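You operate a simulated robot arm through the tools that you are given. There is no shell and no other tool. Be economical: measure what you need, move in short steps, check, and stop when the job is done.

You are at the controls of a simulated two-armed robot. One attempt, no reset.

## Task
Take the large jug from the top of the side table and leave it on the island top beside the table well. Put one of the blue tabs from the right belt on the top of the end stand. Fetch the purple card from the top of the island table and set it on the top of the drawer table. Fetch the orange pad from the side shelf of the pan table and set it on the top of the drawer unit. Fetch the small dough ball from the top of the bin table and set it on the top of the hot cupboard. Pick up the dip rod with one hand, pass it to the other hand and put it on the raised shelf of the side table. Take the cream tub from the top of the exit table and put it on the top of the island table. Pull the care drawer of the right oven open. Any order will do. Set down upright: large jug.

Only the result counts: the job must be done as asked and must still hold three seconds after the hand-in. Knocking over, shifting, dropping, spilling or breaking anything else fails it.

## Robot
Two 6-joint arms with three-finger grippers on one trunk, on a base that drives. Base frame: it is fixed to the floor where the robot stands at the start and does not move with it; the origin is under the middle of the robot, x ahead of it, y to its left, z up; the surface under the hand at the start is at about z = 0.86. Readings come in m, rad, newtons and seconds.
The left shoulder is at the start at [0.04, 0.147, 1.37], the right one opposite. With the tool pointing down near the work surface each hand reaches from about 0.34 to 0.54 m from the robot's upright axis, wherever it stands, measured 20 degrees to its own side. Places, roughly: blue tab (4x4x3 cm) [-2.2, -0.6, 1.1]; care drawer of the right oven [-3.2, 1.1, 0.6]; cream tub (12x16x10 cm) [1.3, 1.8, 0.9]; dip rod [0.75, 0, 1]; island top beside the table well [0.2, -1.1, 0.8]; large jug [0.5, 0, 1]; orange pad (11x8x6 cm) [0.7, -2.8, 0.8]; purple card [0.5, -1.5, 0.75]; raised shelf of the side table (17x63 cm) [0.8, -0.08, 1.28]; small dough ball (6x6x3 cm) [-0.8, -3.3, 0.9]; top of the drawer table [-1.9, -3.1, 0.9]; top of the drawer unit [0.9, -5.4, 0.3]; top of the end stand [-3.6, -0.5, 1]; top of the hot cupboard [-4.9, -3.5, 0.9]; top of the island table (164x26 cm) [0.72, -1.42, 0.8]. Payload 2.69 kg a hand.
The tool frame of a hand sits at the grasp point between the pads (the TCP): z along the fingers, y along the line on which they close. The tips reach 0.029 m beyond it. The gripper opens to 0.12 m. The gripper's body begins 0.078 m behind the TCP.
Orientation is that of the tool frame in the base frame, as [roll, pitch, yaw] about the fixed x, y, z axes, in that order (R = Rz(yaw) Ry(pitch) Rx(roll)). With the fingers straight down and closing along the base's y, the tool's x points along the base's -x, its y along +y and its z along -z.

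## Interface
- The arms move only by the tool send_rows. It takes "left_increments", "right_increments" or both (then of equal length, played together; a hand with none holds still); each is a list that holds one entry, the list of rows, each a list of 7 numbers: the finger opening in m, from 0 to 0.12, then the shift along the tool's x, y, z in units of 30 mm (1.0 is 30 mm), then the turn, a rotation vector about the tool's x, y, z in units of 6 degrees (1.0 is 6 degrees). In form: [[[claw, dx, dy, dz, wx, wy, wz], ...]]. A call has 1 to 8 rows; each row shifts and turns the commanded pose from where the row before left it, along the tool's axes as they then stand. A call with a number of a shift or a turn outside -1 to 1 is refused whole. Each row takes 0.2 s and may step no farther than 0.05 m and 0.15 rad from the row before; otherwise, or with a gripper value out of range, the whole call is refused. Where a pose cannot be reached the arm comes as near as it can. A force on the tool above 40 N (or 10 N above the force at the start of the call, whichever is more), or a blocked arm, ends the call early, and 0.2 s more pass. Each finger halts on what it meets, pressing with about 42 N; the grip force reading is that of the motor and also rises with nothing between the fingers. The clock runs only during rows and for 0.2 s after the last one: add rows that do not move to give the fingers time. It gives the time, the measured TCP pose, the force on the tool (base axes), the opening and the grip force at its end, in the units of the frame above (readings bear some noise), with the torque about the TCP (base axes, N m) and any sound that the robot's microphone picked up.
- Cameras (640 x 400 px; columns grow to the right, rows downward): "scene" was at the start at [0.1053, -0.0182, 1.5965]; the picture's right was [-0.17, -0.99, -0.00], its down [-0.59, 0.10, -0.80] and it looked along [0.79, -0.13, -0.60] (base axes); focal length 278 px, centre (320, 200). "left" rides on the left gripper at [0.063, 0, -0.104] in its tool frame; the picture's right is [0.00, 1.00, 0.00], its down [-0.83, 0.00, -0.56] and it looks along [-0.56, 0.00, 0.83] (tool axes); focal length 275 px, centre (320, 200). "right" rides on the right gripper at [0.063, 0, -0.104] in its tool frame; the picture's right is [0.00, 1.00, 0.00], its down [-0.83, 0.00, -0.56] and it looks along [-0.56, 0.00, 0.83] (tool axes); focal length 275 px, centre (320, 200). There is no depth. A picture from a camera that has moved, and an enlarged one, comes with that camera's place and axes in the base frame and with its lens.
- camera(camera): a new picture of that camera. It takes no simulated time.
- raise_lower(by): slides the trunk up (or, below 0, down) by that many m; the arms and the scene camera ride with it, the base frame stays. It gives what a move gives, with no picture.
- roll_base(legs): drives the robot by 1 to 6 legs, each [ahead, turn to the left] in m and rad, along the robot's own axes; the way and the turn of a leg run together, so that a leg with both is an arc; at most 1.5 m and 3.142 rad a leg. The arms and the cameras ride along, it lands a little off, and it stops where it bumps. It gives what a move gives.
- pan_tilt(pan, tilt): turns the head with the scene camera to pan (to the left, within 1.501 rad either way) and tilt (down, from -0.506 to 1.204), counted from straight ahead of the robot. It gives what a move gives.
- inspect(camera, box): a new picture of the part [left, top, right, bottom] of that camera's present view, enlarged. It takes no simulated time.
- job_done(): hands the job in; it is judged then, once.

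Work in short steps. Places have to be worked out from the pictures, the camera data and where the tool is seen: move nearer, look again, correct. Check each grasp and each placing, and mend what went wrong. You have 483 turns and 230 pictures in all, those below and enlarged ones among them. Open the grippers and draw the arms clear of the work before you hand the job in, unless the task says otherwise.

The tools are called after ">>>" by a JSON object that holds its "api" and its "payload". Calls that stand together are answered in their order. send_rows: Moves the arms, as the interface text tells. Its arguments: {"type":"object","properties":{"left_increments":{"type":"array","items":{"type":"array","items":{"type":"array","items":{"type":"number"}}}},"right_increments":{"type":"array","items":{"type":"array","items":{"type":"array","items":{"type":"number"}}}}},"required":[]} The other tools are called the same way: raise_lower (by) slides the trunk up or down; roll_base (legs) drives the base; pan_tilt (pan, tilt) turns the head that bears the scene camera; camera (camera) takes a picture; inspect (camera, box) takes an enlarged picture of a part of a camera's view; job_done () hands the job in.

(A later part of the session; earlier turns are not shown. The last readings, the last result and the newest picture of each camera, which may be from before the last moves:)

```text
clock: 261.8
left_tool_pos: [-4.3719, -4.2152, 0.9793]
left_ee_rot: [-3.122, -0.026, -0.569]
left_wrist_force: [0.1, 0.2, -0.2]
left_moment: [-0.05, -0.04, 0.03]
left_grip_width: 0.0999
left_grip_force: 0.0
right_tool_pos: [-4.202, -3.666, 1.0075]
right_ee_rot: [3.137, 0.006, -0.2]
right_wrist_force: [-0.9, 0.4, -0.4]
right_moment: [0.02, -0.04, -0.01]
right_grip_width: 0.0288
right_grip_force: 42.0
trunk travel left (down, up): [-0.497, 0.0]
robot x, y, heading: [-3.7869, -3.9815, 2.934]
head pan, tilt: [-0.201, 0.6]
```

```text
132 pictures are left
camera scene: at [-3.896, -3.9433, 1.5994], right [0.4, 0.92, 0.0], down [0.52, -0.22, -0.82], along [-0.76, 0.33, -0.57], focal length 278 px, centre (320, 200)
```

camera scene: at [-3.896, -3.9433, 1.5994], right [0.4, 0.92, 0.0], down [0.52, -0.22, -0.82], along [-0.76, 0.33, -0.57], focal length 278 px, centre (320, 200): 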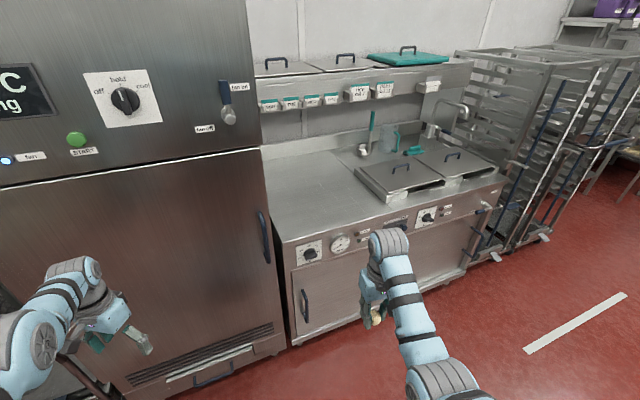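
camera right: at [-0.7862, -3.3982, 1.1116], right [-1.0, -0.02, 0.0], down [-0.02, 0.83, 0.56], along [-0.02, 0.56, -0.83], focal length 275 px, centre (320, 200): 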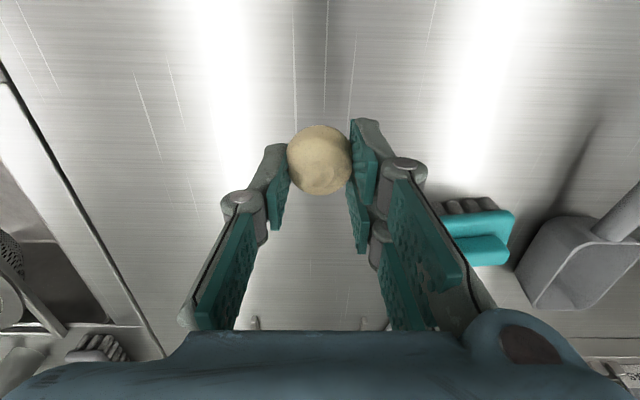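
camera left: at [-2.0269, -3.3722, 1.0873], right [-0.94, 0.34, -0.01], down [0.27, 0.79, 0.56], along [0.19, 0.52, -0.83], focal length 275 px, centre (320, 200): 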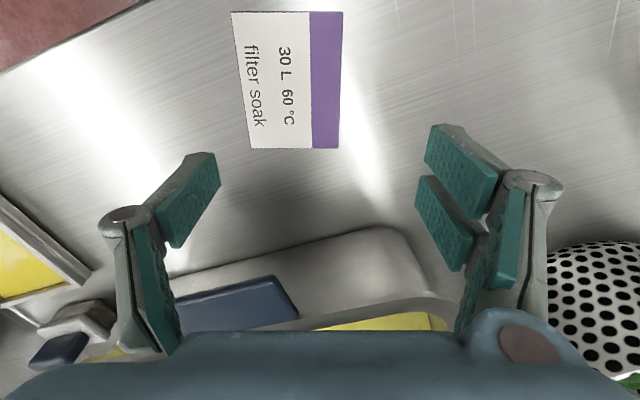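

No damage visible. Swing the left arm to the left side.

>>> {"api": "send_rows", "payload": {"left_increments": [[[0.06, 0.88, 0.9, 0, 0, 0, -0.75], [0.06, 0.88, 0.9, 0, 0, 0, -0.75], [0.06, 0.88, 0.9, 0, 0, 0, -0.75], [0.06, 0.88, 0.9, 0, 0, 0, -0.75], [0.06, 0.88, 0.9, 0, 0, 0, -0.75], [0.06, 0.88, 0.9, 0, 0, 0, -0.75], [0.06, 0.88, 0.9, 0, 0, 0, -0.75], [0.06, 0.88, 0.9, 0, 0, 0, -0.75]]]}}

>>> {"api": "send_rows", "payload": {"left_increments": [[[0.06, 0.95, 0.75, 0, 0, 0, -0.75], [0.06, 0.95, 0.75, 0, 0, 0, -0.75], [0.06, 0.95, 0.75, 0, 0, 0, -0.75], [0.06, 0.95, 0.75, 0, 0, 0, -0.75], [0.06, 0.95, 0.75, 0, 0, 0, -0.75], [0.06, 0.95, 0.75, 0, 0, 0, -0.75]]]}}

```text
clock: 263.6
left_tool_pos: [-4.2558, -4.4946, 0.9749]
left_ee_rot: [-3.138, -0.03, 0.061]
left_wrist_force: [0.1, -0.4, -0.5]
left_moment: [0.03, 0.0, 0.02]
left_grip_width: 0.0601
left_grip_force: 0.1
left hand out of reach, approached as far as the arm can: row 1, 2, 3, 5, 6, 7, 8
right_tool_pos: [-4.1978, -3.6687, 1.0093]
right_ee_rot: [3.14, 0.012, -0.2]
right_wrist_force: [-0.6, -0.4, -0.8]
right_moment: [0.01, 0.03, -0.01]
right_grip_width: 0.0291
right_grip_force: 42.0
trunk travel left (down, up): [-0.497, 0.0]
robot x, y, heading: [-3.7873, -3.9738, 2.934]
head pan, tilt: [-0.201, 0.6]
```

```text
clock: 265.0
left_tool_pos: [-4.0922, -4.6225, 0.9595]
left_ee_rot: [3.133, -0.027, 0.532]
left_wrist_force: [-0.3, -1.0, 0.0]
left_moment: [0.01, 0.0, 0.0]
left_grip_width: 0.06
left_grip_force: 0.0
left hand out of reach, approached as far as the arm can: row 1, 2, 3, 4, 5, 6
right_tool_pos: [-4.1969, -3.6684, 1.0087]
right_ee_rot: [3.141, 0.011, -0.2]
right_wrist_force: [-0.4, -0.2, -0.1]
right_moment: [0.02, -0.04, -0.06]
right_grip_width: 0.0289
right_grip_force: 41.7
trunk travel left (down, up): [-0.497, 0.0]
robot x, y, heading: [-3.7887, -3.9818, 2.938]
head pan, tilt: [-0.201, 0.6]
```

Drive ahead 0.48 m, then extend the right arm over the cupboard's left part.

>>> {"api": "roll_base", "payload": {"legs": [[0.48, 0]]}}

>>> {"api": "camera", "payload": {"camera": "scene"}}

>>> {"api": "camera", "payload": {"camera": "right"}}

```text
clock: 267.9
left_tool_pos: [-4.5675, -4.5222, 0.9614]
left_ee_rot: [3.133, -0.028, 0.531]
left_wrist_force: [0.3, 0.7, 0.6]
left_moment: [0.0, 0.02, -0.01]
left_grip_width: 0.06
left_grip_force: 0.0
right_tool_pos: [-4.6718, -3.5683, 1.0094]
right_ee_rot: [3.138, 0.01, -0.203]
right_wrist_force: [1.0, 0.5, -0.4]
right_moment: [0.04, 0.02, 0.01]
right_grip_width: 0.0287
right_grip_force: 42.1
trunk travel left (down, up): [-0.497, 0.0]
robot x, y, heading: [-4.261, -3.878, 2.935]
head pan, tilt: [-0.201, 0.6]
```

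```text
131 pictures are left
camera scene: at [-4.363, -3.846, 1.6001], right [0.4, 0.92, 0.0], down [0.52, -0.22, -0.83], along [-0.76, 0.33, -0.56], focal length 278 px, centre (320, 200)
```

scene: 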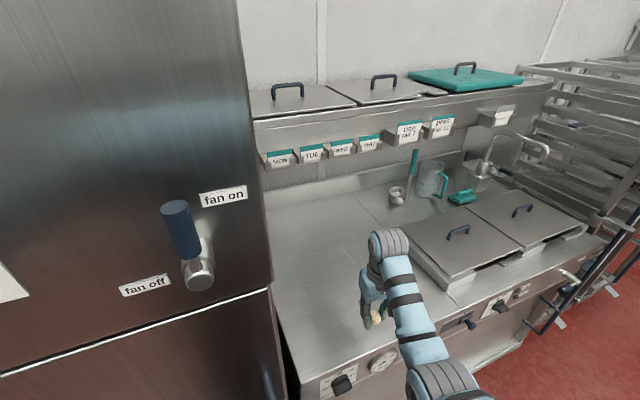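

```text
130 pictures are left
camera right: at [-4.6097, -3.5796, 1.1123], right [-0.2, -0.98, 0.0], down [-0.81, 0.16, 0.57], along [-0.55, 0.11, -0.82], focal length 275 px, centre (320, 200)
```

right: 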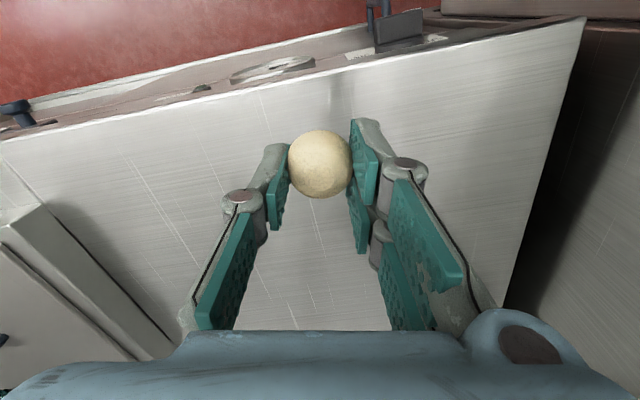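

TCP is just over the front edge; extend 10 cm forward and lower to ~0.93.

>>> {"api": "send_rows", "payload": {"right_increments": [[[0.0, -0.9, 0, 0, 0, 0, 0], [0.0, -0.9, 0, 0.2, 0, 0, 0], [0.0, -0.9, 0, 0.4, 0, 0, 0], [0.0, -0.6, 0, 0.6, 0, 0, 0], [0.0, 0, 0, 0.6, 0, 0, 0], [0.0, 0, 0, 0.6, 0, 0, 0], [0.0, 0, 0, 0, 0, 0, 0]]]}}

>>> {"api": "camera", "payload": {"camera": "right"}}

```text
clock: 269.5
left_tool_pos: [-4.5696, -4.5224, 0.96]
left_ee_rot: [3.133, -0.03, 0.531]
left_wrist_force: [-0.7, 1.0, 0.1]
left_moment: [-0.01, 0.0, 0.04]
left_grip_width: 0.06
left_grip_force: 0.1
right_tool_pos: [-4.7436, -3.5561, 0.9489]
right_ee_rot: [3.137, 0.008, -0.201]
right_wrist_force: [-1.0, -0.4, 0.5]
right_moment: [0.01, -0.02, 0.01]
right_grip_width: 0.0292
right_grip_force: 42.2
right hand out of reach, approached as far as the arm can: row 4, 5, 6
trunk travel left (down, up): [-0.497, 0.0]
robot x, y, heading: [-4.2647, -3.8774, 2.934]
head pan, tilt: [-0.201, 0.6]
```

```text
129 pictures are left
camera right: at [-4.6819, -3.5665, 1.0507], right [-0.2, -0.98, 0.0], down [-0.81, 0.16, 0.56], along [-0.55, 0.11, -0.83], focal length 275 px, centre (320, 200)
```

right: 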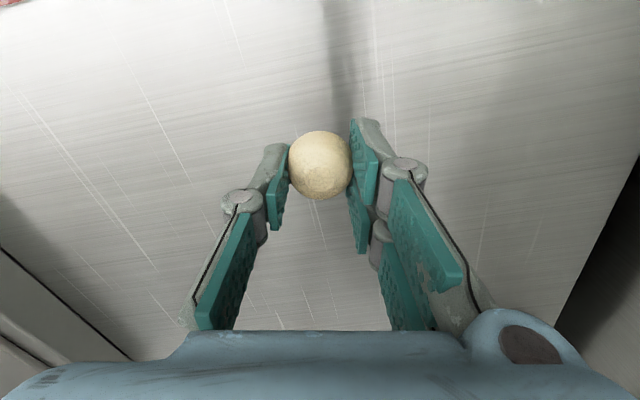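

Nine cm inside the edge; continue down to contact.

>>> {"api": "send_rows", "payload": {"right_increments": [[[0.0, 0, 0, 0.5, 0, 0, 0], [0.0, 0, 0, 0.5, 0, 0, 0], [0.0, 0, 0, 0.2, 0, 0, 0], [0.0, 0, 0, 0.1, 0, 0, 0], [0.0, 0, 0, 0, 0, 0, 0]]]}}

>>> {"api": "camera", "payload": {"camera": "right"}}

```text
clock: 270.7
left_tool_pos: [-4.5681, -4.5214, 0.9595]
left_ee_rot: [3.134, -0.029, 0.531]
left_wrist_force: [0.0, 0.3, -0.4]
left_moment: [0.02, 0.01, 0.01]
left_grip_width: 0.06
left_grip_force: 0.1
right_tool_pos: [-4.7301, -3.5587, 0.9151]
right_ee_rot: [3.138, 0.009, -0.2]
right_wrist_force: [-0.2, -0.3, -1.4]
right_moment: [-0.04, -0.01, 0.0]
right_grip_width: 0.0287
right_grip_force: 41.4
right hand out of reach, approached as far as the arm can: row 1, 2
trunk travel left (down, up): [-0.497, 0.0]
robot x, y, heading: [-4.2674, -3.8816, 2.935]
head pan, tilt: [-0.201, 0.6]
```

```text
128 pictures are left
camera right: at [-4.6686, -3.5701, 1.0177], right [-0.2, -0.98, 0.0], down [-0.81, 0.16, 0.56], along [-0.55, 0.11, -0.83], focal length 275 px, centre (320, 200)
```

right: 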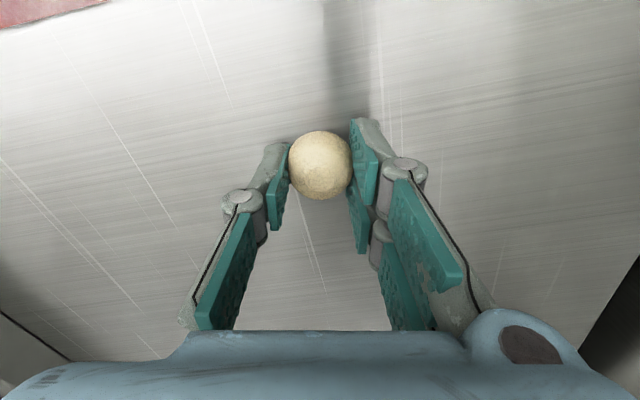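

>>> {"api": "send_rows", "payload": {"right_increments": [[[0.0, 0, 0, 0.15, 0, 0, 0], [0.0, 0, 0, 0.15, 0, 0, 0], [0.0, 0, 0, 0.1, 0, 0, 0], [0.0, 0, 0, 0, 0, 0, 0]]]}}

```text
clock: 271.7
left_tool_pos: [-4.5672, -4.522, 0.9603]
left_ee_rot: [3.135, -0.028, 0.531]
left_wrist_force: [-0.5, 0.8, -0.7]
left_moment: [-0.01, 0.03, 0.0]
left_grip_width: 0.0601
left_grip_force: 0.0
right_tool_pos: [-4.7266, -3.5595, 0.9083]
right_ee_rot: [3.139, 0.02, -0.2]
right_wrist_force: [-9.1, 9.2, 32.1]
right_moment: [-0.29, -0.33, -0.01]
right_grip_width: 0.0288
right_grip_force: 42.2
right hand out of reach, approached as far as the arm can: row 1, 3
trunk travel left (down, up): [-0.497, 0.0]
robot x, y, heading: [-4.2636, -3.8813, 2.938]
head pan, tilt: [-0.201, 0.6]
```

Contact. Release by opening slowly, then lift.

>>> {"api": "send_rows", "payload": {"right_increments": [[[0.035, 0, 0, -0.1, 0, 0, 0], [0.05, 0, 0, 0, 0, 0, 0], [0.06, 0, 0, 0, 0, 0, 0], [0.06, 0, 0, 0, 0, 0, 0]]]}}

>>> {"api": "send_rows", "payload": {"right_increments": [[[0.06, 0, 0, -0.5, 0, 0, 0], [0.06, 0, 0, -0.8, 0, 0, 0], [0.06, 0, 0, -0.8, 0, 0, 0], [0.06, 0, 0, -0.8, 0, 0, 0]]]}}

>>> {"api": "camera", "payload": {"camera": "right"}}

```text
clock: 272.7
left_tool_pos: [-4.5679, -4.5218, 0.9593]
left_ee_rot: [3.133, -0.029, 0.531]
left_wrist_force: [-0.6, 0.5, 0.5]
left_moment: [-0.04, -0.01, -0.01]
left_grip_width: 0.0598
left_grip_force: 0.1
right_tool_pos: [-4.7254, -3.5587, 0.908]
right_ee_rot: [3.137, 0.007, -0.201]
right_wrist_force: [0.0, -0.9, -0.2]
right_moment: [-0.01, 0.02, 0.01]
right_grip_width: 0.0601
right_grip_force: 0.0
trunk travel left (down, up): [-0.497, 0.0]
robot x, y, heading: [-4.2666, -3.8786, 2.934]
head pan, tilt: [-0.201, 0.6]
```

```text
clock: 273.7
left_tool_pos: [-4.5678, -4.5217, 0.9598]
left_ee_rot: [3.132, -0.03, 0.531]
left_wrist_force: [0.3, 0.7, -0.5]
left_moment: [-0.01, 0.02, 0.04]
left_grip_width: 0.0602
left_grip_force: 0.0
right_tool_pos: [-4.7243, -3.5599, 0.9925]
right_ee_rot: [3.139, 0.009, -0.201]
right_wrist_force: [0.2, 0.4, 0.2]
right_moment: [-0.02, 0.02, -0.02]
right_grip_width: 0.06
right_grip_force: 0.1
trunk travel left (down, up): [-0.497, 0.0]
robot x, y, heading: [-4.2605, -3.8834, 2.94]
head pan, tilt: [-0.201, 0.6]
```

```text
127 pictures are left
camera right: at [-4.6619, -3.5705, 1.0975], right [-0.2, -0.98, 0.0], down [-0.81, 0.16, 0.56], along [-0.55, 0.11, -0.83], focal length 275 px, centre (320, 200)
```

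right: 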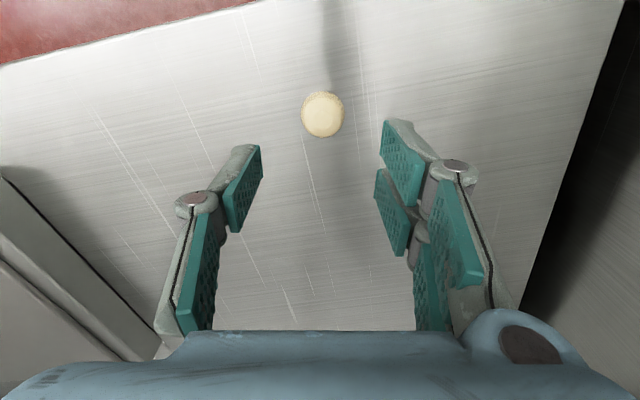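

Ball delivered. Back up and turn north, then look.

>>> {"api": "roll_base", "payload": {"legs": [[-0.75, 0], [0, -1.365]]}}

>>> {"api": "pan_tilt", "payload": {"pan": 0, "tilt": 0.35}}

>>> {"api": "camera", "payload": {"camera": "scene"}}

```text
clock: 281.1
left_tool_pos: [-4.2293, -3.8588, 0.9594]
left_ee_rot: [3.132, -0.029, -0.839]
left_wrist_force: [0.0, 0.2, -0.3]
left_moment: [0.01, 0.0, 0.0]
left_grip_width: 0.0599
left_grip_force: 0.0
right_tool_pos: [-3.3163, -3.5148, 0.995]
right_ee_rot: [3.138, 0.009, -1.574]
right_wrist_force: [0.4, 0.1, -0.9]
right_moment: [0.03, 0.02, 0.02]
right_grip_width: 0.0597
right_grip_force: 0.0
trunk travel left (down, up): [-0.497, 0.0]
robot x, y, heading: [-3.5424, -4.0283, 1.567]
head pan, tilt: [-0.201, 0.6]
```

```text
clock: 281.9
left_tool_pos: [-4.2287, -3.8592, 0.9598]
left_ee_rot: [3.134, -0.029, -0.843]
left_wrist_force: [0.5, 0.1, -0.5]
left_moment: [0.0, 0.03, 0.01]
left_grip_width: 0.0601
left_grip_force: 0.0
right_tool_pos: [-3.3169, -3.5136, 0.9942]
right_ee_rot: [3.136, 0.009, -1.572]
right_wrist_force: [0.2, -0.4, -0.2]
right_moment: [-0.01, 0.02, 0.0]
right_grip_width: 0.0599
right_grip_force: 0.1
trunk travel left (down, up): [-0.497, 0.0]
robot x, y, heading: [-3.5409, -4.0288, 1.566]
head pan, tilt: [0.0, 0.351]
```

```text
126 pictures are left
camera scene: at [-3.5409, -3.9197, 1.6226], right [1.0, -0.01, 0.0], down [0.0, -0.34, -0.94], along [0.01, 0.94, -0.34], focal length 278 px, centre (320, 200)
```

scene: 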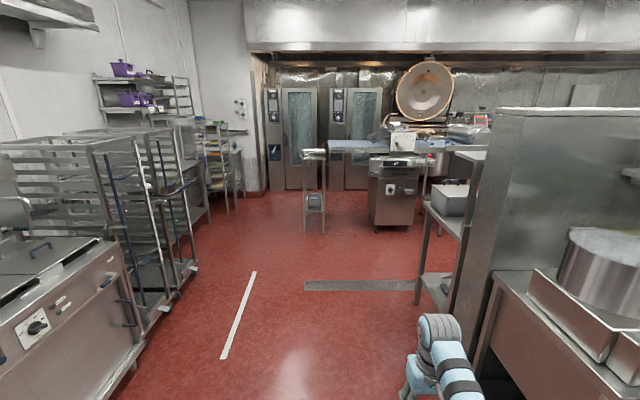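

>>> {"api": "inspect", "payload": {"camera": "scene", "box": [260, 80, 500, 240]}}

```text
2.50 times, centred on (380, 160) of scene
camera zoom: at [-3.5409, -3.9197, 1.6226], right [1.0, -0.01, 0.0], down [0.0, -0.34, -0.94], along [0.01, 0.94, -0.34], focal length 694 px, centre (170, 300)
```

zoom: 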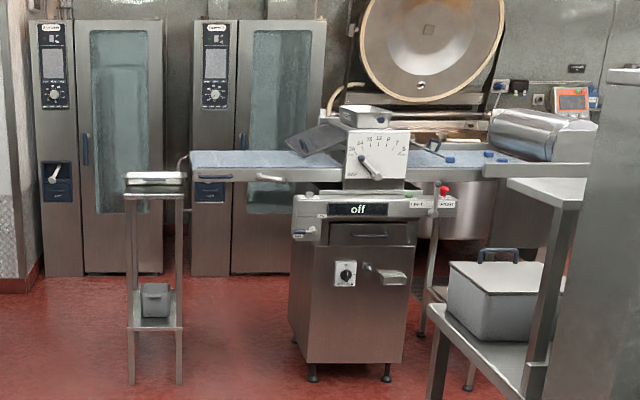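

It's a dough sheeter; tabs sit on its right belt. Swing the left arm back to the front first.

>>> {"api": "send_rows", "payload": {"left_increments": [[[0.1, -0.95, -0.75, 0, 0, 0, 0.75], [0.1, -0.95, -0.75, 0, 0, 0, 0.75], [0.1, -0.95, -0.75, 0, 0, 0, 0.75], [0.1, -0.95, -0.75, 0, 0, 0, 0.75], [0.1, -0.95, -0.75, 0, 0, 0, 0.75], [0.1, -0.95, -0.75, 0, 0, 0, 0.75], [0.1, -0.9, -0.9, 0, 0, 0, 0.75], [0.1, -0.9, -0.9, 0, 0, 0, 0.75]]]}}

>>> {"api": "send_rows", "payload": {"left_increments": [[[0.1, -0.9, -0.9, 0, 0, 0, 0.75], [0.1, -0.9, -0.9, 0, 0, 0, 0.75], [0.1, -0.9, -0.9, 0, 0, 0, 0.75], [0.1, -0.9, -0.9, 0, 0, 0, 0.75], [0.1, -0.9, -0.9, 0, 0, 0, 0.75], [0.1, -0.9, -0.9, 0, 0, 0, 0.75], [0.1, -0.9, -0.9, 0, 0, 0, 0.75], [0.1, -0.9, -0.9, 0, 0, 0, 0.75]]]}}

>>> {"api": "roll_base", "payload": {"legs": [[1.3, 0]]}}

```text
clock: 283.7
left_tool_pos: [-4.0668, -3.6137, 0.9569]
left_ee_rot: [-3.133, -0.027, -1.469]
left_wrist_force: [0.5, 0.1, -0.2]
left_moment: [0.01, 0.05, -0.04]
left_grip_width: 0.0999
left_grip_force: 0.0
left hand out of reach, approached as far as the arm can: row 1, 2, 4, 5, 7, 8
right_tool_pos: [-3.316, -3.5144, 0.9928]
right_ee_rot: [3.139, 0.009, -1.574]
right_wrist_force: [0.4, 0.7, -0.4]
right_moment: [0.03, 0.02, 0.02]
right_grip_width: 0.0604
right_grip_force: 0.2
trunk travel left (down, up): [-0.497, 0.0]
robot x, y, heading: [-3.5362, -4.0289, 1.566]
head pan, tilt: [0.0, 0.351]
```

```text
clock: 285.5
left_tool_pos: [-3.7846, -3.4933, 0.9725]
left_ee_rot: [-3.117, -0.018, -2.098]
left_wrist_force: [-0.4, -0.4, 0.3]
left_moment: [0.01, 0.04, -0.01]
left_grip_width: 0.1
left_grip_force: 0.1
left hand out of reach, approached as far as the arm can: row 1, 2, 3, 4, 5, 6, 7, 8
right_tool_pos: [-3.3158, -3.5142, 0.994]
right_ee_rot: [3.138, 0.008, -1.572]
right_wrist_force: [0.4, 0.3, 0.1]
right_moment: [-0.01, 0.01, 0.01]
right_grip_width: 0.0598
right_grip_force: 0.1
trunk travel left (down, up): [-0.497, 0.0]
robot x, y, heading: [-3.5378, -4.03, 1.562]
head pan, tilt: [0.0, 0.351]
```

```text
clock: 292.1
left_tool_pos: [-3.7698, -2.1846, 0.9713]
left_ee_rot: [-3.117, -0.017, -2.105]
left_wrist_force: [0.1, -1.4, 0.0]
left_moment: [0.02, 0.03, 0.0]
left_grip_width: 0.1
left_grip_force: 0.1
right_tool_pos: [-3.3, -2.2085, 0.9937]
right_ee_rot: [3.139, 0.011, -1.579]
right_wrist_force: [0.9, 0.3, -0.4]
right_moment: [0.03, 0.0, 0.03]
right_grip_width: 0.0602
right_grip_force: 0.1
trunk travel left (down, up): [-0.497, 0.0]
robot x, y, heading: [-3.5284, -2.7232, 1.554]
head pan, tilt: [0.0, 0.351]
```

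Drive 1.0 m further north and look at the sheeter.

>>> {"api": "roll_base", "payload": {"legs": [[1.0, 0]]}}

>>> {"api": "pan_tilt", "payload": {"pan": -0.6, "tilt": 0.45}}

>>> {"api": "camera", "payload": {"camera": "scene"}}

>>> {"api": "pan_tilt", "payload": {"pan": 0.1, "tilt": 0.5}}

>>> {"api": "camera", "payload": {"camera": "scene"}}

```text
clock: 297.3
left_tool_pos: [-3.7626, -1.1793, 0.9727]
left_ee_rot: [-3.118, -0.018, -2.096]
left_wrist_force: [-0.4, -0.6, 0.4]
left_moment: [0.02, -0.01, 0.0]
left_grip_width: 0.1
left_grip_force: 0.0
right_tool_pos: [-3.2947, -1.2005, 0.9948]
right_ee_rot: [3.14, 0.01, -1.57]
right_wrist_force: [0.3, -0.5, 1.2]
right_moment: [0.02, -0.01, 0.0]
right_grip_width: 0.0599
right_grip_force: 0.1
trunk travel left (down, up): [-0.497, 0.0]
robot x, y, heading: [-3.5145, -1.7152, 1.565]
head pan, tilt: [0.0, 0.351]
```

```text
clock: 298.3
left_tool_pos: [-3.7634, -1.1784, 0.9723]
left_ee_rot: [-3.115, -0.02, -2.097]
left_wrist_force: [0.1, 0.1, 0.6]
left_moment: [0.0, 0.01, 0.01]
left_grip_width: 0.1001
left_grip_force: 0.0
right_tool_pos: [-3.2944, -1.2013, 0.9933]
right_ee_rot: [3.139, 0.006, -1.57]
right_wrist_force: [0.1, 0.3, 0.1]
right_moment: [-0.01, -0.03, -0.01]
right_grip_width: 0.0599
right_grip_force: 0.0
trunk travel left (down, up): [-0.497, 0.0]
robot x, y, heading: [-3.5162, -1.7142, 1.563]
head pan, tilt: [-0.6, 0.45]
```

```text
124 pictures are left
camera scene: at [-3.4665, -1.6229, 1.6134], right [0.82, -0.57, 0.0], down [-0.25, -0.36, -0.9], along [0.51, 0.74, -0.44], focal length 278 px, centre (320, 200)
```

scene: 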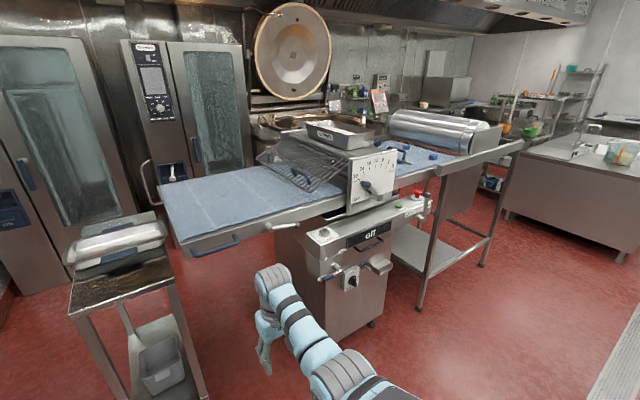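

```text
clock: 299.3
left_tool_pos: [-3.7639, -1.1792, 0.9716]
left_ee_rot: [-3.117, -0.017, -2.096]
left_wrist_force: [-1.4, -0.2, 0.0]
left_moment: [0.05, -0.02, 0.01]
left_grip_width: 0.1002
left_grip_force: 0.2
right_tool_pos: [-3.2934, -1.2008, 0.9942]
right_ee_rot: [3.138, 0.008, -1.57]
right_wrist_force: [0.0, 0.9, 1.3]
right_moment: [-0.02, 0.01, -0.03]
right_grip_width: 0.0598
right_grip_force: 0.2
trunk travel left (down, up): [-0.497, 0.0]
robot x, y, heading: [-3.517, -1.7149, 1.568]
head pan, tilt: [0.099, 0.499]
```

```text
123 pictures are left
camera scene: at [-3.5271, -1.6082, 1.609], right [1.0, 0.09, 0.0], down [0.04, -0.48, -0.88], along [-0.08, 0.87, -0.48], focal length 278 px, centre (320, 200)
```

scene: 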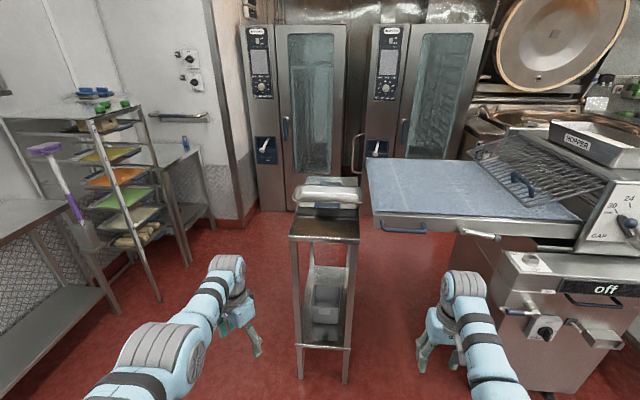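

Let me zoom at the tabs on the right belt from here.

>>> {"api": "pan_tilt", "payload": {"pan": -0.75, "tilt": 0.45}}

>>> {"api": "inspect", "payload": {"camera": "scene", "box": [240, 90, 440, 250]}}

>>> {"api": "camera", "payload": {"camera": "scene"}}

```text
clock: 300.5
left_tool_pos: [-3.7632, -1.1793, 0.9718]
left_ee_rot: [-3.118, -0.015, -2.096]
left_wrist_force: [0.3, -0.1, 0.0]
left_moment: [0.0, 0.0, 0.01]
left_grip_width: 0.0999
left_grip_force: 0.1
right_tool_pos: [-3.2941, -1.2, 0.9938]
right_ee_rot: [3.14, 0.009, -1.57]
right_wrist_force: [0.1, 0.3, -0.1]
right_moment: [-0.02, 0.0, 0.01]
right_grip_width: 0.0599
right_grip_force: 0.0
trunk travel left (down, up): [-0.497, 0.0]
robot x, y, heading: [-3.5187, -1.7163, 1.567]
head pan, tilt: [-0.75, 0.45]
```

```text
2.50 times, centred on (340, 170) of scene
camera zoom: at [-3.4558, -1.6318, 1.6134], right [0.73, -0.69, 0.0], down [-0.3, -0.32, -0.9], along [0.62, 0.66, -0.44], focal length 694 px, centre (270, 275)
```

zoom: 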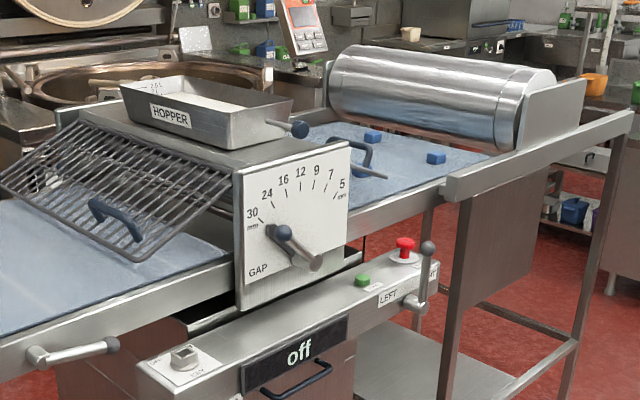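

```text
121 pictures are left
camera scene: at [-3.4558, -1.6318, 1.6134], right [0.73, -0.69, 0.0], down [-0.3, -0.32, -0.9], along [0.62, 0.66, -0.44], focal length 278 px, centre (320, 200)
```

scene: 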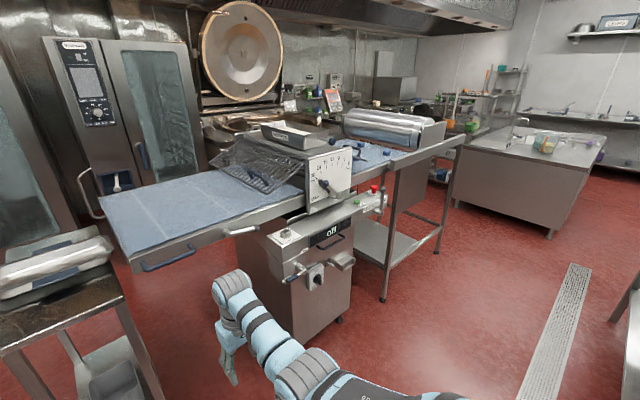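

Tab A ≈(-1.92,-0.63) on the belt (z≈1.08, front rail y≈-0.79). Raise both hands, then turn and approach obliquely.

>>> {"api": "send_rows", "payload": {"right_increments": [[[0.06, 0, 0, -0.7, 0, 0, 0], [0.06, 0, 0, -0.7, 0, 0, 0], [0.06, 0, 0, -0.7, 0, 0, 0], [0.06, 0, 0, -0.7, 0, 0, 0], [0.06, 0, 0, -0.7, 0, 0, 0], [0.06, 0, 0, -0.7, 0, 0, 0]]], "left_increments": [[[0.07, 0, 0, -0.8, 0, 0, 0], [0.07, 0, 0, -0.8, 0, 0, 0], [0.07, 0, 0, -0.8, 0, 0, 0], [0.07, 0, 0, -0.8, 0, 0, 0], [0.07, 0, 0, -0.8, 0, 0, 0], [0.07, 0, 0, -0.8, 0, 0, 0]]]}}

>>> {"api": "roll_base", "payload": {"legs": [[0, -1.4], [1.05, 0]]}}

>>> {"api": "pan_tilt", "payload": {"pan": 0.6, "tilt": 0.5}}

>>> {"api": "camera", "payload": {"camera": "scene"}}

```text
clock: 301.9
left_tool_pos: [-3.7652, -1.175, 1.1166]
left_ee_rot: [-3.116, -0.018, -2.096]
left_wrist_force: [-0.7, -0.2, 0.4]
left_moment: [-0.01, -0.05, 0.03]
left_grip_width: 0.0701
left_grip_force: 0.1
right_tool_pos: [-3.2925, -1.1787, 1.1072]
right_ee_rot: [3.138, 0.008, -1.572]
right_wrist_force: [0.6, -0.5, -0.7]
right_moment: [0.0, -0.01, -0.01]
right_grip_width: 0.0602
right_grip_force: 0.1
right hand out of reach, approached as far as the arm can: row 4, 5, 6
trunk travel left (down, up): [-0.497, 0.0]
robot x, y, heading: [-3.5144, -1.7182, 1.566]
head pan, tilt: [-0.75, 0.45]
```

```text
clock: 310.8
left_tool_pos: [-1.9828, -1.2312, 1.1161]
left_ee_rot: [-3.117, -0.017, 2.771]
left_wrist_force: [0.5, 0.3, -0.3]
left_moment: [0.02, -0.01, -0.03]
left_grip_width: 0.0701
left_grip_force: 0.1
right_tool_pos: [-1.9134, -1.6973, 1.108]
right_ee_rot: [3.137, 0.009, -2.988]
right_wrist_force: [-0.6, 0.0, -0.3]
right_moment: [0.02, 0.03, 0.0]
right_grip_width: 0.06
right_grip_force: 0.1
trunk travel left (down, up): [-0.497, 0.0]
robot x, y, heading: [-2.4778, -1.5591, 0.148]
head pan, tilt: [-0.75, 0.45]
```

```text
clock: 312.3
left_tool_pos: [-1.9801, -1.2306, 1.1163]
left_ee_rot: [-3.117, -0.02, 2.769]
left_wrist_force: [0.5, 0.3, 0.1]
left_moment: [0.0, 0.04, -0.01]
left_grip_width: 0.07
left_grip_force: 0.0
right_tool_pos: [-1.9113, -1.6968, 1.1076]
right_ee_rot: [3.139, 0.008, -2.987]
right_wrist_force: [0.1, 0.8, -0.8]
right_moment: [0.03, 0.01, 0.02]
right_grip_width: 0.0598
right_grip_force: 0.1
trunk travel left (down, up): [-0.497, 0.0]
robot x, y, heading: [-2.4785, -1.5548, 0.144]
head pan, tilt: [0.6, 0.499]
```

```text
120 pictures are left
camera scene: at [-2.3907, -1.4968, 1.609], right [0.68, -0.73, 0.0], down [-0.35, -0.33, -0.88], along [0.64, 0.6, -0.48], focal length 278 px, centre (320, 200)
```

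scene: 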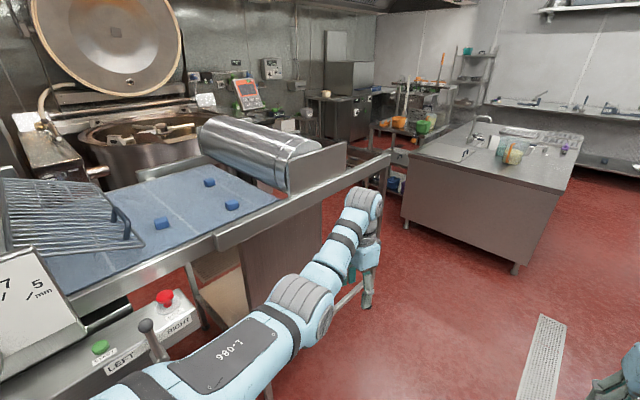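

Three tabs visible; I'll take the one at about (-1.95,-0.63). Arc left toward it.

>>> {"api": "roll_base", "payload": {"legs": [[0.42, 0.9]]}}

>>> {"api": "camera", "payload": {"camera": "left"}}

```text
clock: 314.4
left_tool_pos: [-2.016, -0.8762, 1.1192]
left_ee_rot: [-3.105, -0.014, -2.887]
left_wrist_force: [-8.9, -16.7, 8.8]
left_moment: [0.6, -0.16, 0.44]
left_grip_width: 0.063
left_grip_force: 0.1
right_tool_pos: [-1.6869, -1.2055, 1.1113]
right_ee_rot: [3.139, 0.016, -2.352]
right_wrist_force: [0.1, 0.9, -0.3]
right_moment: [-0.07, -0.03, -0.02]
right_grip_width: 0.0601
right_grip_force: 0.0
trunk travel left (down, up): [-0.497, 0.0]
robot x, y, heading: [-2.2173, -1.4293, 0.783]
head pan, tilt: [0.6, 0.499]
stopped in leg 1: the force on the tool passed its limit at 62 N (the readings are from after the stop); the commanded pose is now the measured one
```

```text
119 pictures are left
camera left: at [-2.0775, -0.8886, 1.2239], right [-0.25, 0.97, -0.04], down [0.81, 0.23, 0.54], along [0.54, 0.1, -0.84], focal length 275 px, centre (320, 200)
```

left: 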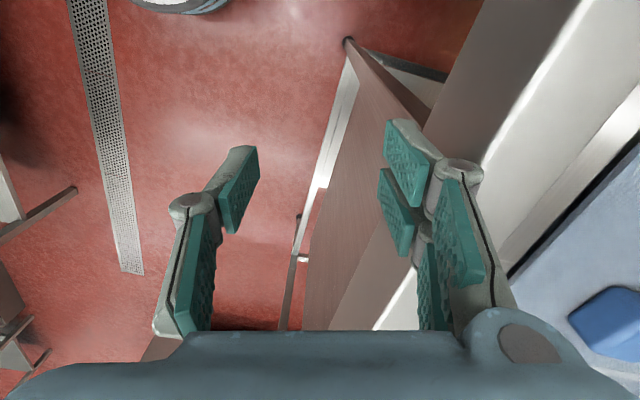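

The finger touched the belt rail. Back off along the arc and raise the hand.

>>> {"api": "roll_base", "payload": {"legs": [[-0.12, -0.25]]}}

>>> {"api": "send_rows", "payload": {"left_increments": [[[0.07, 0, 0, -0.7, 0, 0, 0], [0.07, 0, 0, -0.7, 0, 0, 0], [0.07, 0, 0, -0.7, 0, 0, 0], [0.07, 0, 0, -0.7, 0, 0, 0], [0.07, 0, 0, -0.7, 0, 0, 0], [0.07, 0, 0, -0.7, 0, 0, 0]]]}}

>>> {"api": "inspect", "payload": {"camera": "scene", "box": [0, 130, 400, 330]}}

```text
clock: 315.6
left_tool_pos: [-1.9677, -1.0084, 1.1112]
left_ee_rot: [-3.099, -0.023, -3.136]
left_wrist_force: [1.4, 0.2, -0.5]
left_moment: [-0.09, 0.12, 0.0]
left_grip_width: 0.0701
left_grip_force: 0.2
right_tool_pos: [-1.7293, -1.4084, 1.1013]
right_ee_rot: [3.139, 0.002, -2.597]
right_wrist_force: [1.1, -0.2, 0.5]
right_moment: [-0.09, 0.09, 0.01]
right_grip_width: 0.06
right_grip_force: 0.2
trunk travel left (down, up): [-0.497, 0.0]
robot x, y, heading: [-2.3146, -1.5049, 0.535]
head pan, tilt: [0.6, 0.499]
```

```text
clock: 317.0
left_tool_pos: [-1.9625, -1.0034, 1.2403]
left_ee_rot: [-3.106, -0.015, -3.135]
left_wrist_force: [0.8, 0.5, 0.3]
left_moment: [-0.01, 0.03, 0.01]
left_grip_width: 0.0701
left_grip_force: 0.1
left hand out of reach, approached as far as the arm can: row 1, 2, 3
right_tool_pos: [-1.7367, -1.4158, 1.1072]
right_ee_rot: [3.138, 0.008, -2.597]
right_wrist_force: [0.5, -0.4, -1.0]
right_moment: [0.02, 0.02, 0.02]
right_grip_width: 0.0599
right_grip_force: 0.0
trunk travel left (down, up): [-0.497, 0.0]
robot x, y, heading: [-2.3108, -1.4987, 0.535]
head pan, tilt: [0.6, 0.499]
```

```text
1.60 times, centred on (200, 230) of scene
camera zoom: at [-2.2565, -1.4125, 1.6089], right [0.91, -0.42, 0.0], down [-0.2, -0.43, -0.88], along [0.37, 0.8, -0.48], focal length 444 px, centre (512, 152)
```

zoom: 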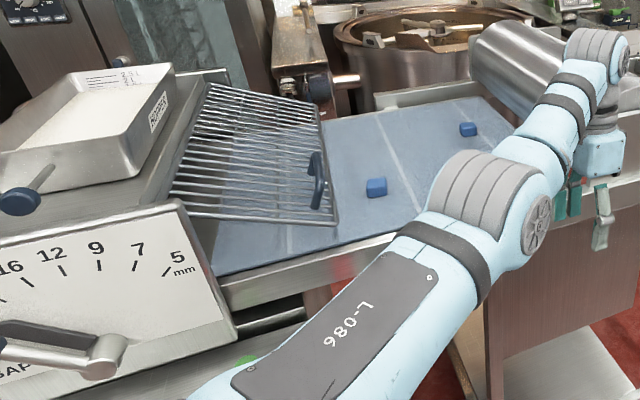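

Left hand now at z=1.24. Raise the right hand as well, a little outward, then continue the arc.

>>> {"api": "send_rows", "payload": {"right_increments": [[[0.06, -0.5, 0, -0.8, 0, 0, 0], [0.06, -0.5, 0, -0.8, 0, 0, 0], [0.06, -0.5, 0, -0.8, 0, 0, 0], [0.06, -0.2, 0, -0.8, 0, 0, 0], [0.06, 0, 0, -0.8, 0, 0, 0]]]}}

>>> {"api": "roll_base", "payload": {"legs": [[0.34, 0.47]]}}

>>> {"api": "camera", "payload": {"camera": "left"}}

```text
clock: 318.2
left_tool_pos: [-1.9622, -1.003, 1.24]
left_ee_rot: [-3.104, -0.016, -3.135]
left_wrist_force: [0.2, -0.3, -0.2]
left_moment: [-0.01, -0.02, -0.01]
left_grip_width: 0.0703
left_grip_force: 0.2
right_tool_pos: [-1.7096, -1.3985, 1.2272]
right_ee_rot: [3.137, 0.009, -2.598]
right_wrist_force: [0.1, -0.1, 0.8]
right_moment: [-0.06, 0.0, 0.02]
right_grip_width: 0.06
right_grip_force: 0.2
right hand out of reach, approached as far as the arm can: row 3, 4
trunk travel left (down, up): [-0.497, 0.0]
robot x, y, heading: [-2.3157, -1.5057, 0.539]
head pan, tilt: [0.6, 0.499]
```

```text
clock: 320.5
left_tool_pos: [-1.9864, -0.6631, 1.2426]
left_ee_rot: [-3.108, -0.014, -2.656]
left_wrist_force: [-0.2, -0.3, -0.1]
left_moment: [0.01, -0.01, 0.01]
left_grip_width: 0.0702
left_grip_force: 0.2
right_tool_pos: [-1.5797, -0.8976, 1.2297]
right_ee_rot: [3.137, 0.012, -2.122]
right_wrist_force: [-1.1, -0.7, 0.1]
right_moment: [0.07, 0.02, 0.01]
right_grip_width: 0.06
right_grip_force: 0.0
trunk travel left (down, up): [-0.497, 0.0]
robot x, y, heading: [-2.066, -1.2633, 1.01]
head pan, tilt: [0.6, 0.499]
```

```text
117 pictures are left
camera left: at [-2.0431, -0.688, 1.3469], right [-0.46, 0.89, -0.03], down [0.74, 0.4, 0.54], along [0.5, 0.23, -0.84], focal length 275 px, centre (320, 200)
```

left: 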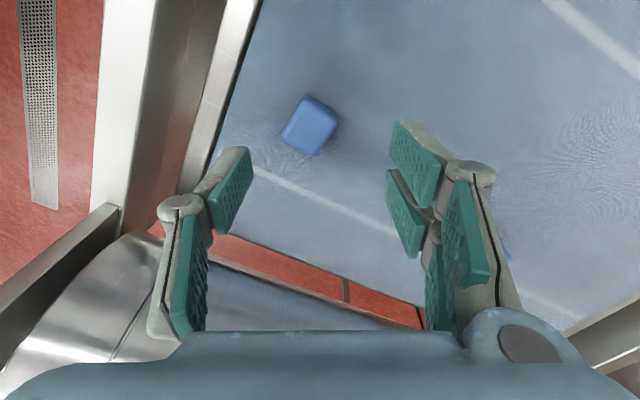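

Tab is axis-aligned at ≈(-1.96,-0.664). Align the fingers to close along y, centre, and descend some.

>>> {"api": "send_rows", "payload": {"left_increments": [[[0.07, -0.4, -0.2, 0, 0, 0, 0.95], [0.07, -0.4, -0.2, 0, 0, 0, 0.95], [0.07, 0, 0, 0, 0, 0, 0.95], [0.07, 0, 0, 0, 0, 0, 0.95], [0.07, 0, 0, 0, 0, 0, 0.85], [0.07, 0, 0, 0.8, 0, 0, 0], [0.07, 0, 0, 0.8, 0, 0, 0], [0.07, 0, 0, 0, 0, 0, 0]]]}}

>>> {"api": "camera", "payload": {"camera": "left"}}

```text
clock: 322.3
left_tool_pos: [-1.963, -0.6699, 1.1912]
left_ee_rot: [-3.104, 0.001, 3.138]
left_wrist_force: [0.0, 0.1, 0.0]
left_moment: [0.02, 0.01, -0.01]
left_grip_width: 0.07
left_grip_force: 0.0
left hand out of reach, approached as far as the arm can: row 1, 2
right_tool_pos: [-1.5789, -0.8948, 1.2289]
right_ee_rot: [3.14, 0.011, -2.121]
right_wrist_force: [-0.1, -0.8, 0.2]
right_moment: [0.0, -0.01, 0.0]
right_grip_width: 0.0602
right_grip_force: 0.1
trunk travel left (down, up): [-0.497, 0.0]
robot x, y, heading: [-2.0667, -1.2654, 1.014]
head pan, tilt: [0.6, 0.499]
```

```text
116 pictures are left
camera left: at [-2.027, -0.6659, 1.2957], right [0.01, 1.0, -0.04], down [0.83, 0.01, 0.56], along [0.56, -0.04, -0.83], focal length 275 px, centre (320, 200)
```

left: 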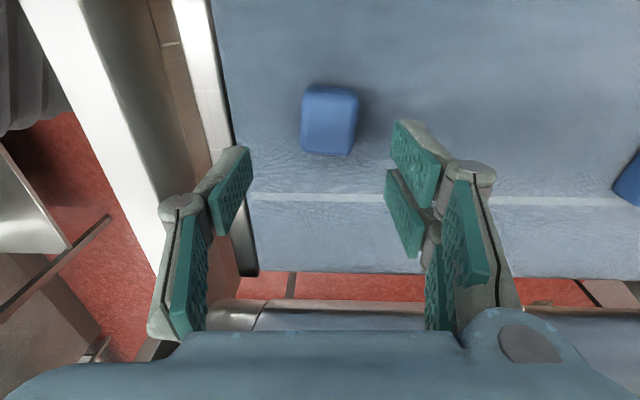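

Centred. Narrow to 0.055 and descend to about 1.115.

>>> {"api": "send_rows", "payload": {"left_increments": [[[0.055, 0, 0.05, 0.6, 0, 0, 0], [0.055, 0, 0.05, 0.6, 0, 0, 0], [0.055, 0, 0, 0.6, 0, 0, 0], [0.055, 0, 0, 0.5, 0, 0, 0], [0.055, 0, 0, 0, 0, 0, 0]]]}}

>>> {"api": "camera", "payload": {"camera": "left"}}

```text
clock: 323.5
left_tool_pos: [-1.9631, -0.6733, 1.1258]
left_ee_rot: [-3.115, 0.006, 3.138]
left_wrist_force: [1.5, 9.7, 36.4]
left_moment: [1.63, 0.41, -0.17]
left_grip_width: 0.0687
left_grip_force: 9.9
right_tool_pos: [-1.5787, -0.8998, 1.2304]
right_ee_rot: [3.135, 0.013, -2.123]
right_wrist_force: [0.8, 0.3, 0.0]
right_moment: [0.02, -0.03, -0.01]
right_grip_width: 0.0602
right_grip_force: 0.2
trunk travel left (down, up): [-0.497, 0.0]
robot x, y, heading: [-2.0685, -1.2622, 1.011]
head pan, tilt: [0.6, 0.499]
```

```text
115 pictures are left
camera left: at [-2.0274, -0.6701, 1.2298], right [0.01, 1.0, -0.03], down [0.83, 0.01, 0.56], along [0.56, -0.03, -0.83], focal length 275 px, centre (320, 200)
```

left: 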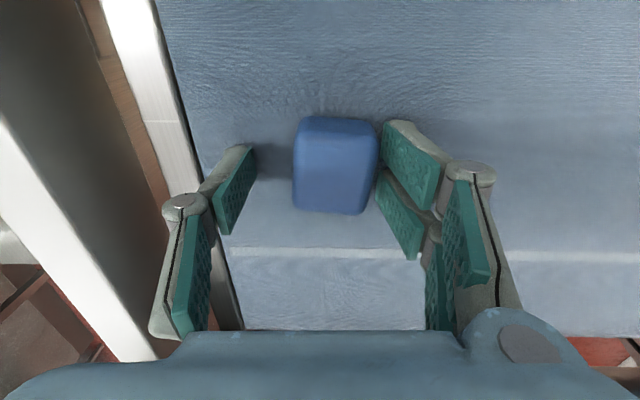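

Tips are on the belt. Ease up 4 mm, shift 6 mm to +y, and close.

>>> {"api": "send_rows", "payload": {"left_increments": [[[0.065, 0, 0.1, -0.25, 0, 0, 0], [0.06, 0, 0.1, -0.1, 0, 0, 0], [0.04, 0, 0, 0, 0, 0, 0], [0.0, 0, 0, 0, 0, 0, 0], [0.0, 0, 0, 0, 0, 0, 0]]]}}

>>> {"api": "camera", "payload": {"camera": "left"}}

```text
clock: 324.7
left_tool_pos: [-1.9627, -0.6629, 1.1298]
left_ee_rot: [-3.104, 0.002, 3.137]
left_wrist_force: [-0.5, 0.5, -0.2]
left_moment: [-0.01, 0.01, 0.04]
left_grip_width: 0.0349
left_grip_force: 42.0
right_tool_pos: [-1.5789, -0.8932, 1.2273]
right_ee_rot: [3.139, 0.011, -2.124]
right_wrist_force: [0.4, 0.0, -0.2]
right_moment: [0.02, -0.02, -0.03]
right_grip_width: 0.0599
right_grip_force: 0.0
trunk travel left (down, up): [-0.497, 0.0]
robot x, y, heading: [-2.0644, -1.2636, 1.008]
head pan, tilt: [0.6, 0.499]
```

```text
114 pictures are left
camera left: at [-2.027, -0.6587, 1.2345], right [0.01, 1.0, -0.04], down [0.83, 0.01, 0.56], along [0.56, -0.04, -0.83], focal length 275 px, centre (320, 200)
```

left: 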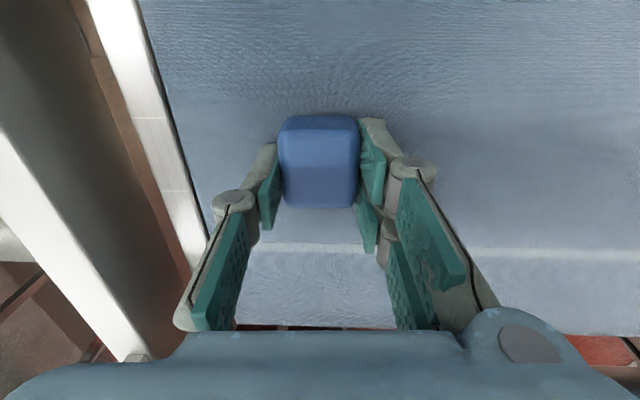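

Gripped (0.035). Lift to ~1.24.

>>> {"api": "send_rows", "payload": {"left_increments": [[[0.0, 0, 0, -0.8, 0, 0, 0], [0.0, 0, 0, -0.8, 0, 0, 0], [0.0, 0, 0, -0.8, 0, 0, 0], [0.0, 0, 0, -0.8, 0, 0, 0], [0.0, 0, 0, -0.5, 0, 0, 0]]]}}

>>> {"api": "camera", "payload": {"camera": "left"}}

```text
clock: 325.9
left_tool_pos: [-1.9659, -0.6657, 1.2415]
left_ee_rot: [-3.105, 0.005, 3.138]
left_wrist_force: [-0.3, 0.5, -0.6]
left_moment: [-0.01, -0.03, 0.03]
left_grip_width: 0.0349
left_grip_force: 42.1
left hand out of reach, approached as far as the arm can: row 4
right_tool_pos: [-1.5784, -0.8948, 1.2287]
right_ee_rot: [3.139, 0.011, -2.121]
right_wrist_force: [0.5, -0.1, -0.7]
right_moment: [-0.02, 0.0, 0.02]
right_grip_width: 0.06
right_grip_force: 0.1
trunk travel left (down, up): [-0.497, 0.0]
robot x, y, heading: [-2.0661, -1.2626, 1.013]
head pan, tilt: [0.6, 0.499]
```

```text
113 pictures are left
camera left: at [-2.0303, -0.6618, 1.3456], right [0.01, 1.0, -0.04], down [0.83, 0.01, 0.56], along [0.56, -0.04, -0.83], focal length 275 px, centre (320, 200)
```

left: 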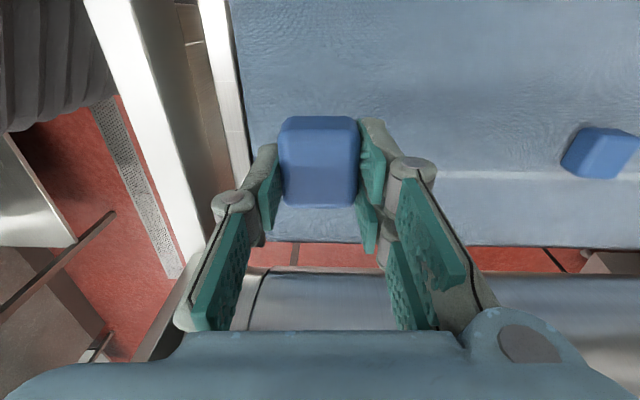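

Tab held. Reverse out along the arc and west, then turn north toward the end stand.

>>> {"api": "roll_base", "payload": {"legs": [[-0.34, -0.47], [-0.4, -0.54], [-0.65, 0]]}}

```text
clock: 331.0
left_tool_pos: [-2.1797, -1.3693, 1.2358]
left_ee_rot: [-3.094, -0.004, 2.135]
left_wrist_force: [0.8, -1.1, -0.9]
left_moment: [0.01, 0.1, -0.01]
left_grip_width: 0.0348
left_grip_force: 42.0
right_tool_pos: [-2.1665, -1.8189, 1.2227]
right_ee_rot: [3.135, -0.001, -3.127]
right_wrist_force: [0.8, 0.2, -0.4]
right_moment: [-0.02, 0.09, -0.02]
right_grip_width: 0.0601
right_grip_force: 0.2
trunk travel left (down, up): [-0.497, 0.0]
robot x, y, heading: [-2.7538, -1.6006, -0.002]
head pan, tilt: [0.6, 0.499]
stopped in leg 3: the robot was blocked; the commanded pose is now the measured one
```

Blocked, probably the table leg at the right-front. Turn left a bit and reverse.

>>> {"api": "roll_base", "payload": {"legs": [[0, 0.3], [-0.45, 0]]}}

```text
clock: 334.7
left_tool_pos: [-2.716, -1.3452, 1.2399]
left_ee_rot: [-3.102, 0.001, 2.436]
left_wrist_force: [0.4, 0.2, -0.2]
left_moment: [-0.01, 0.0, -0.03]
left_grip_width: 0.0349
left_grip_force: 42.0
right_tool_pos: [-2.5702, -1.7703, 1.2275]
right_ee_rot: [3.138, 0.007, -2.824]
right_wrist_force: [-0.1, 0.8, -0.9]
right_moment: [0.03, 0.05, -0.01]
right_grip_width: 0.06
right_grip_force: 0.0
trunk travel left (down, up): [-0.497, 0.0]
robot x, y, heading: [-3.182, -1.7405, 0.299]
head pan, tilt: [0.6, 0.499]
```

>>> {"api": "roll_base", "payload": {"legs": [[-0.15, 0], [0, 1.28], [0.38, 0]]}}

>>> {"api": "pan_tilt", "payload": {"pan": 0.2, "tilt": 0.7}}

>>> {"api": "camera", "payload": {"camera": "scene"}}

>>> {"api": "camera", "payload": {"camera": "left"}}

```text
clock: 341.2
left_tool_pos: [-3.5776, -0.8591, 1.2432]
left_ee_rot: [-3.107, 0.005, -2.558]
left_wrist_force: [1.0, -0.7, -0.9]
left_moment: [0.02, 0.0, 0.0]
left_grip_width: 0.0347
left_grip_force: 42.2
right_tool_pos: [-3.1278, -0.8363, 1.2304]
right_ee_rot: [3.137, 0.014, -1.534]
right_wrist_force: [0.9, -0.3, 0.2]
right_moment: [0.03, 0.01, 0.0]
right_grip_width: 0.0601
right_grip_force: 0.1
trunk travel left (down, up): [-0.497, 0.0]
robot x, y, heading: [-3.3297, -1.4098, 1.592]
head pan, tilt: [0.6, 0.499]
```

```text
clock: 342.1
left_tool_pos: [-3.5771, -0.8573, 1.2401]
left_ee_rot: [-3.104, 0.004, -2.556]
left_wrist_force: [0.0, -0.5, -1.1]
left_moment: [0.07, -0.01, 0.06]
left_grip_width: 0.035
left_grip_force: 42.1
right_tool_pos: [-3.1284, -0.8335, 1.2301]
right_ee_rot: [3.137, 0.01, -1.533]
right_wrist_force: [0.0, -0.4, 0.2]
right_moment: [0.02, 0.02, 0.02]
right_grip_width: 0.0597
right_grip_force: 0.1
trunk travel left (down, up): [-0.497, 0.0]
robot x, y, heading: [-3.3291, -1.4073, 1.591]
head pan, tilt: [0.201, 0.7]
```

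```text
112 pictures are left
camera scene: at [-3.3497, -1.3093, 1.5913], right [0.98, 0.22, 0.0], down [0.14, -0.63, -0.76], along [-0.17, 0.75, -0.64], focal length 278 px, centre (320, 200)
```

scene: 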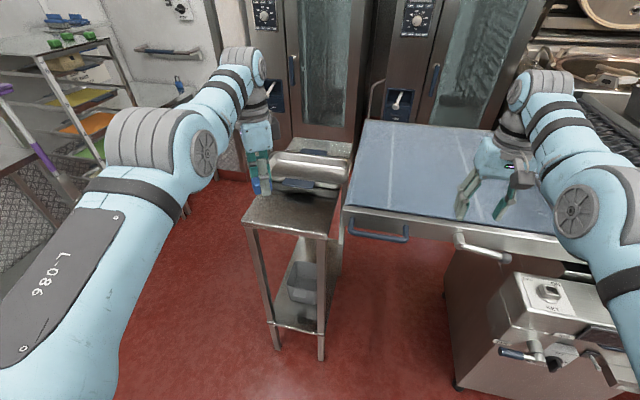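

```text
111 pictures are left
camera left: at [-3.6338, -0.8879, 1.3453], right [-0.55, 0.84, -0.04], down [0.68, 0.47, 0.56], along [0.48, 0.28, -0.83], focal length 275 px, centre (320, 200)
```

left: 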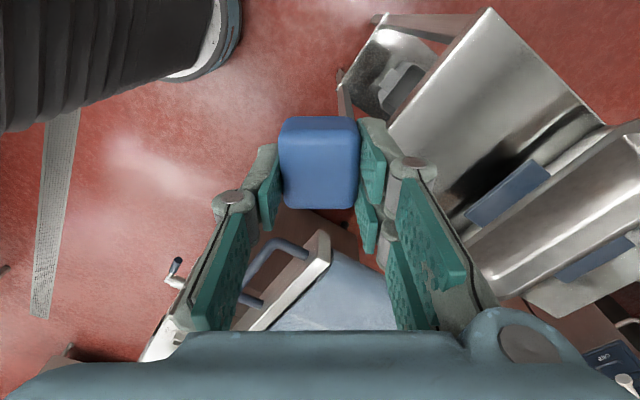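

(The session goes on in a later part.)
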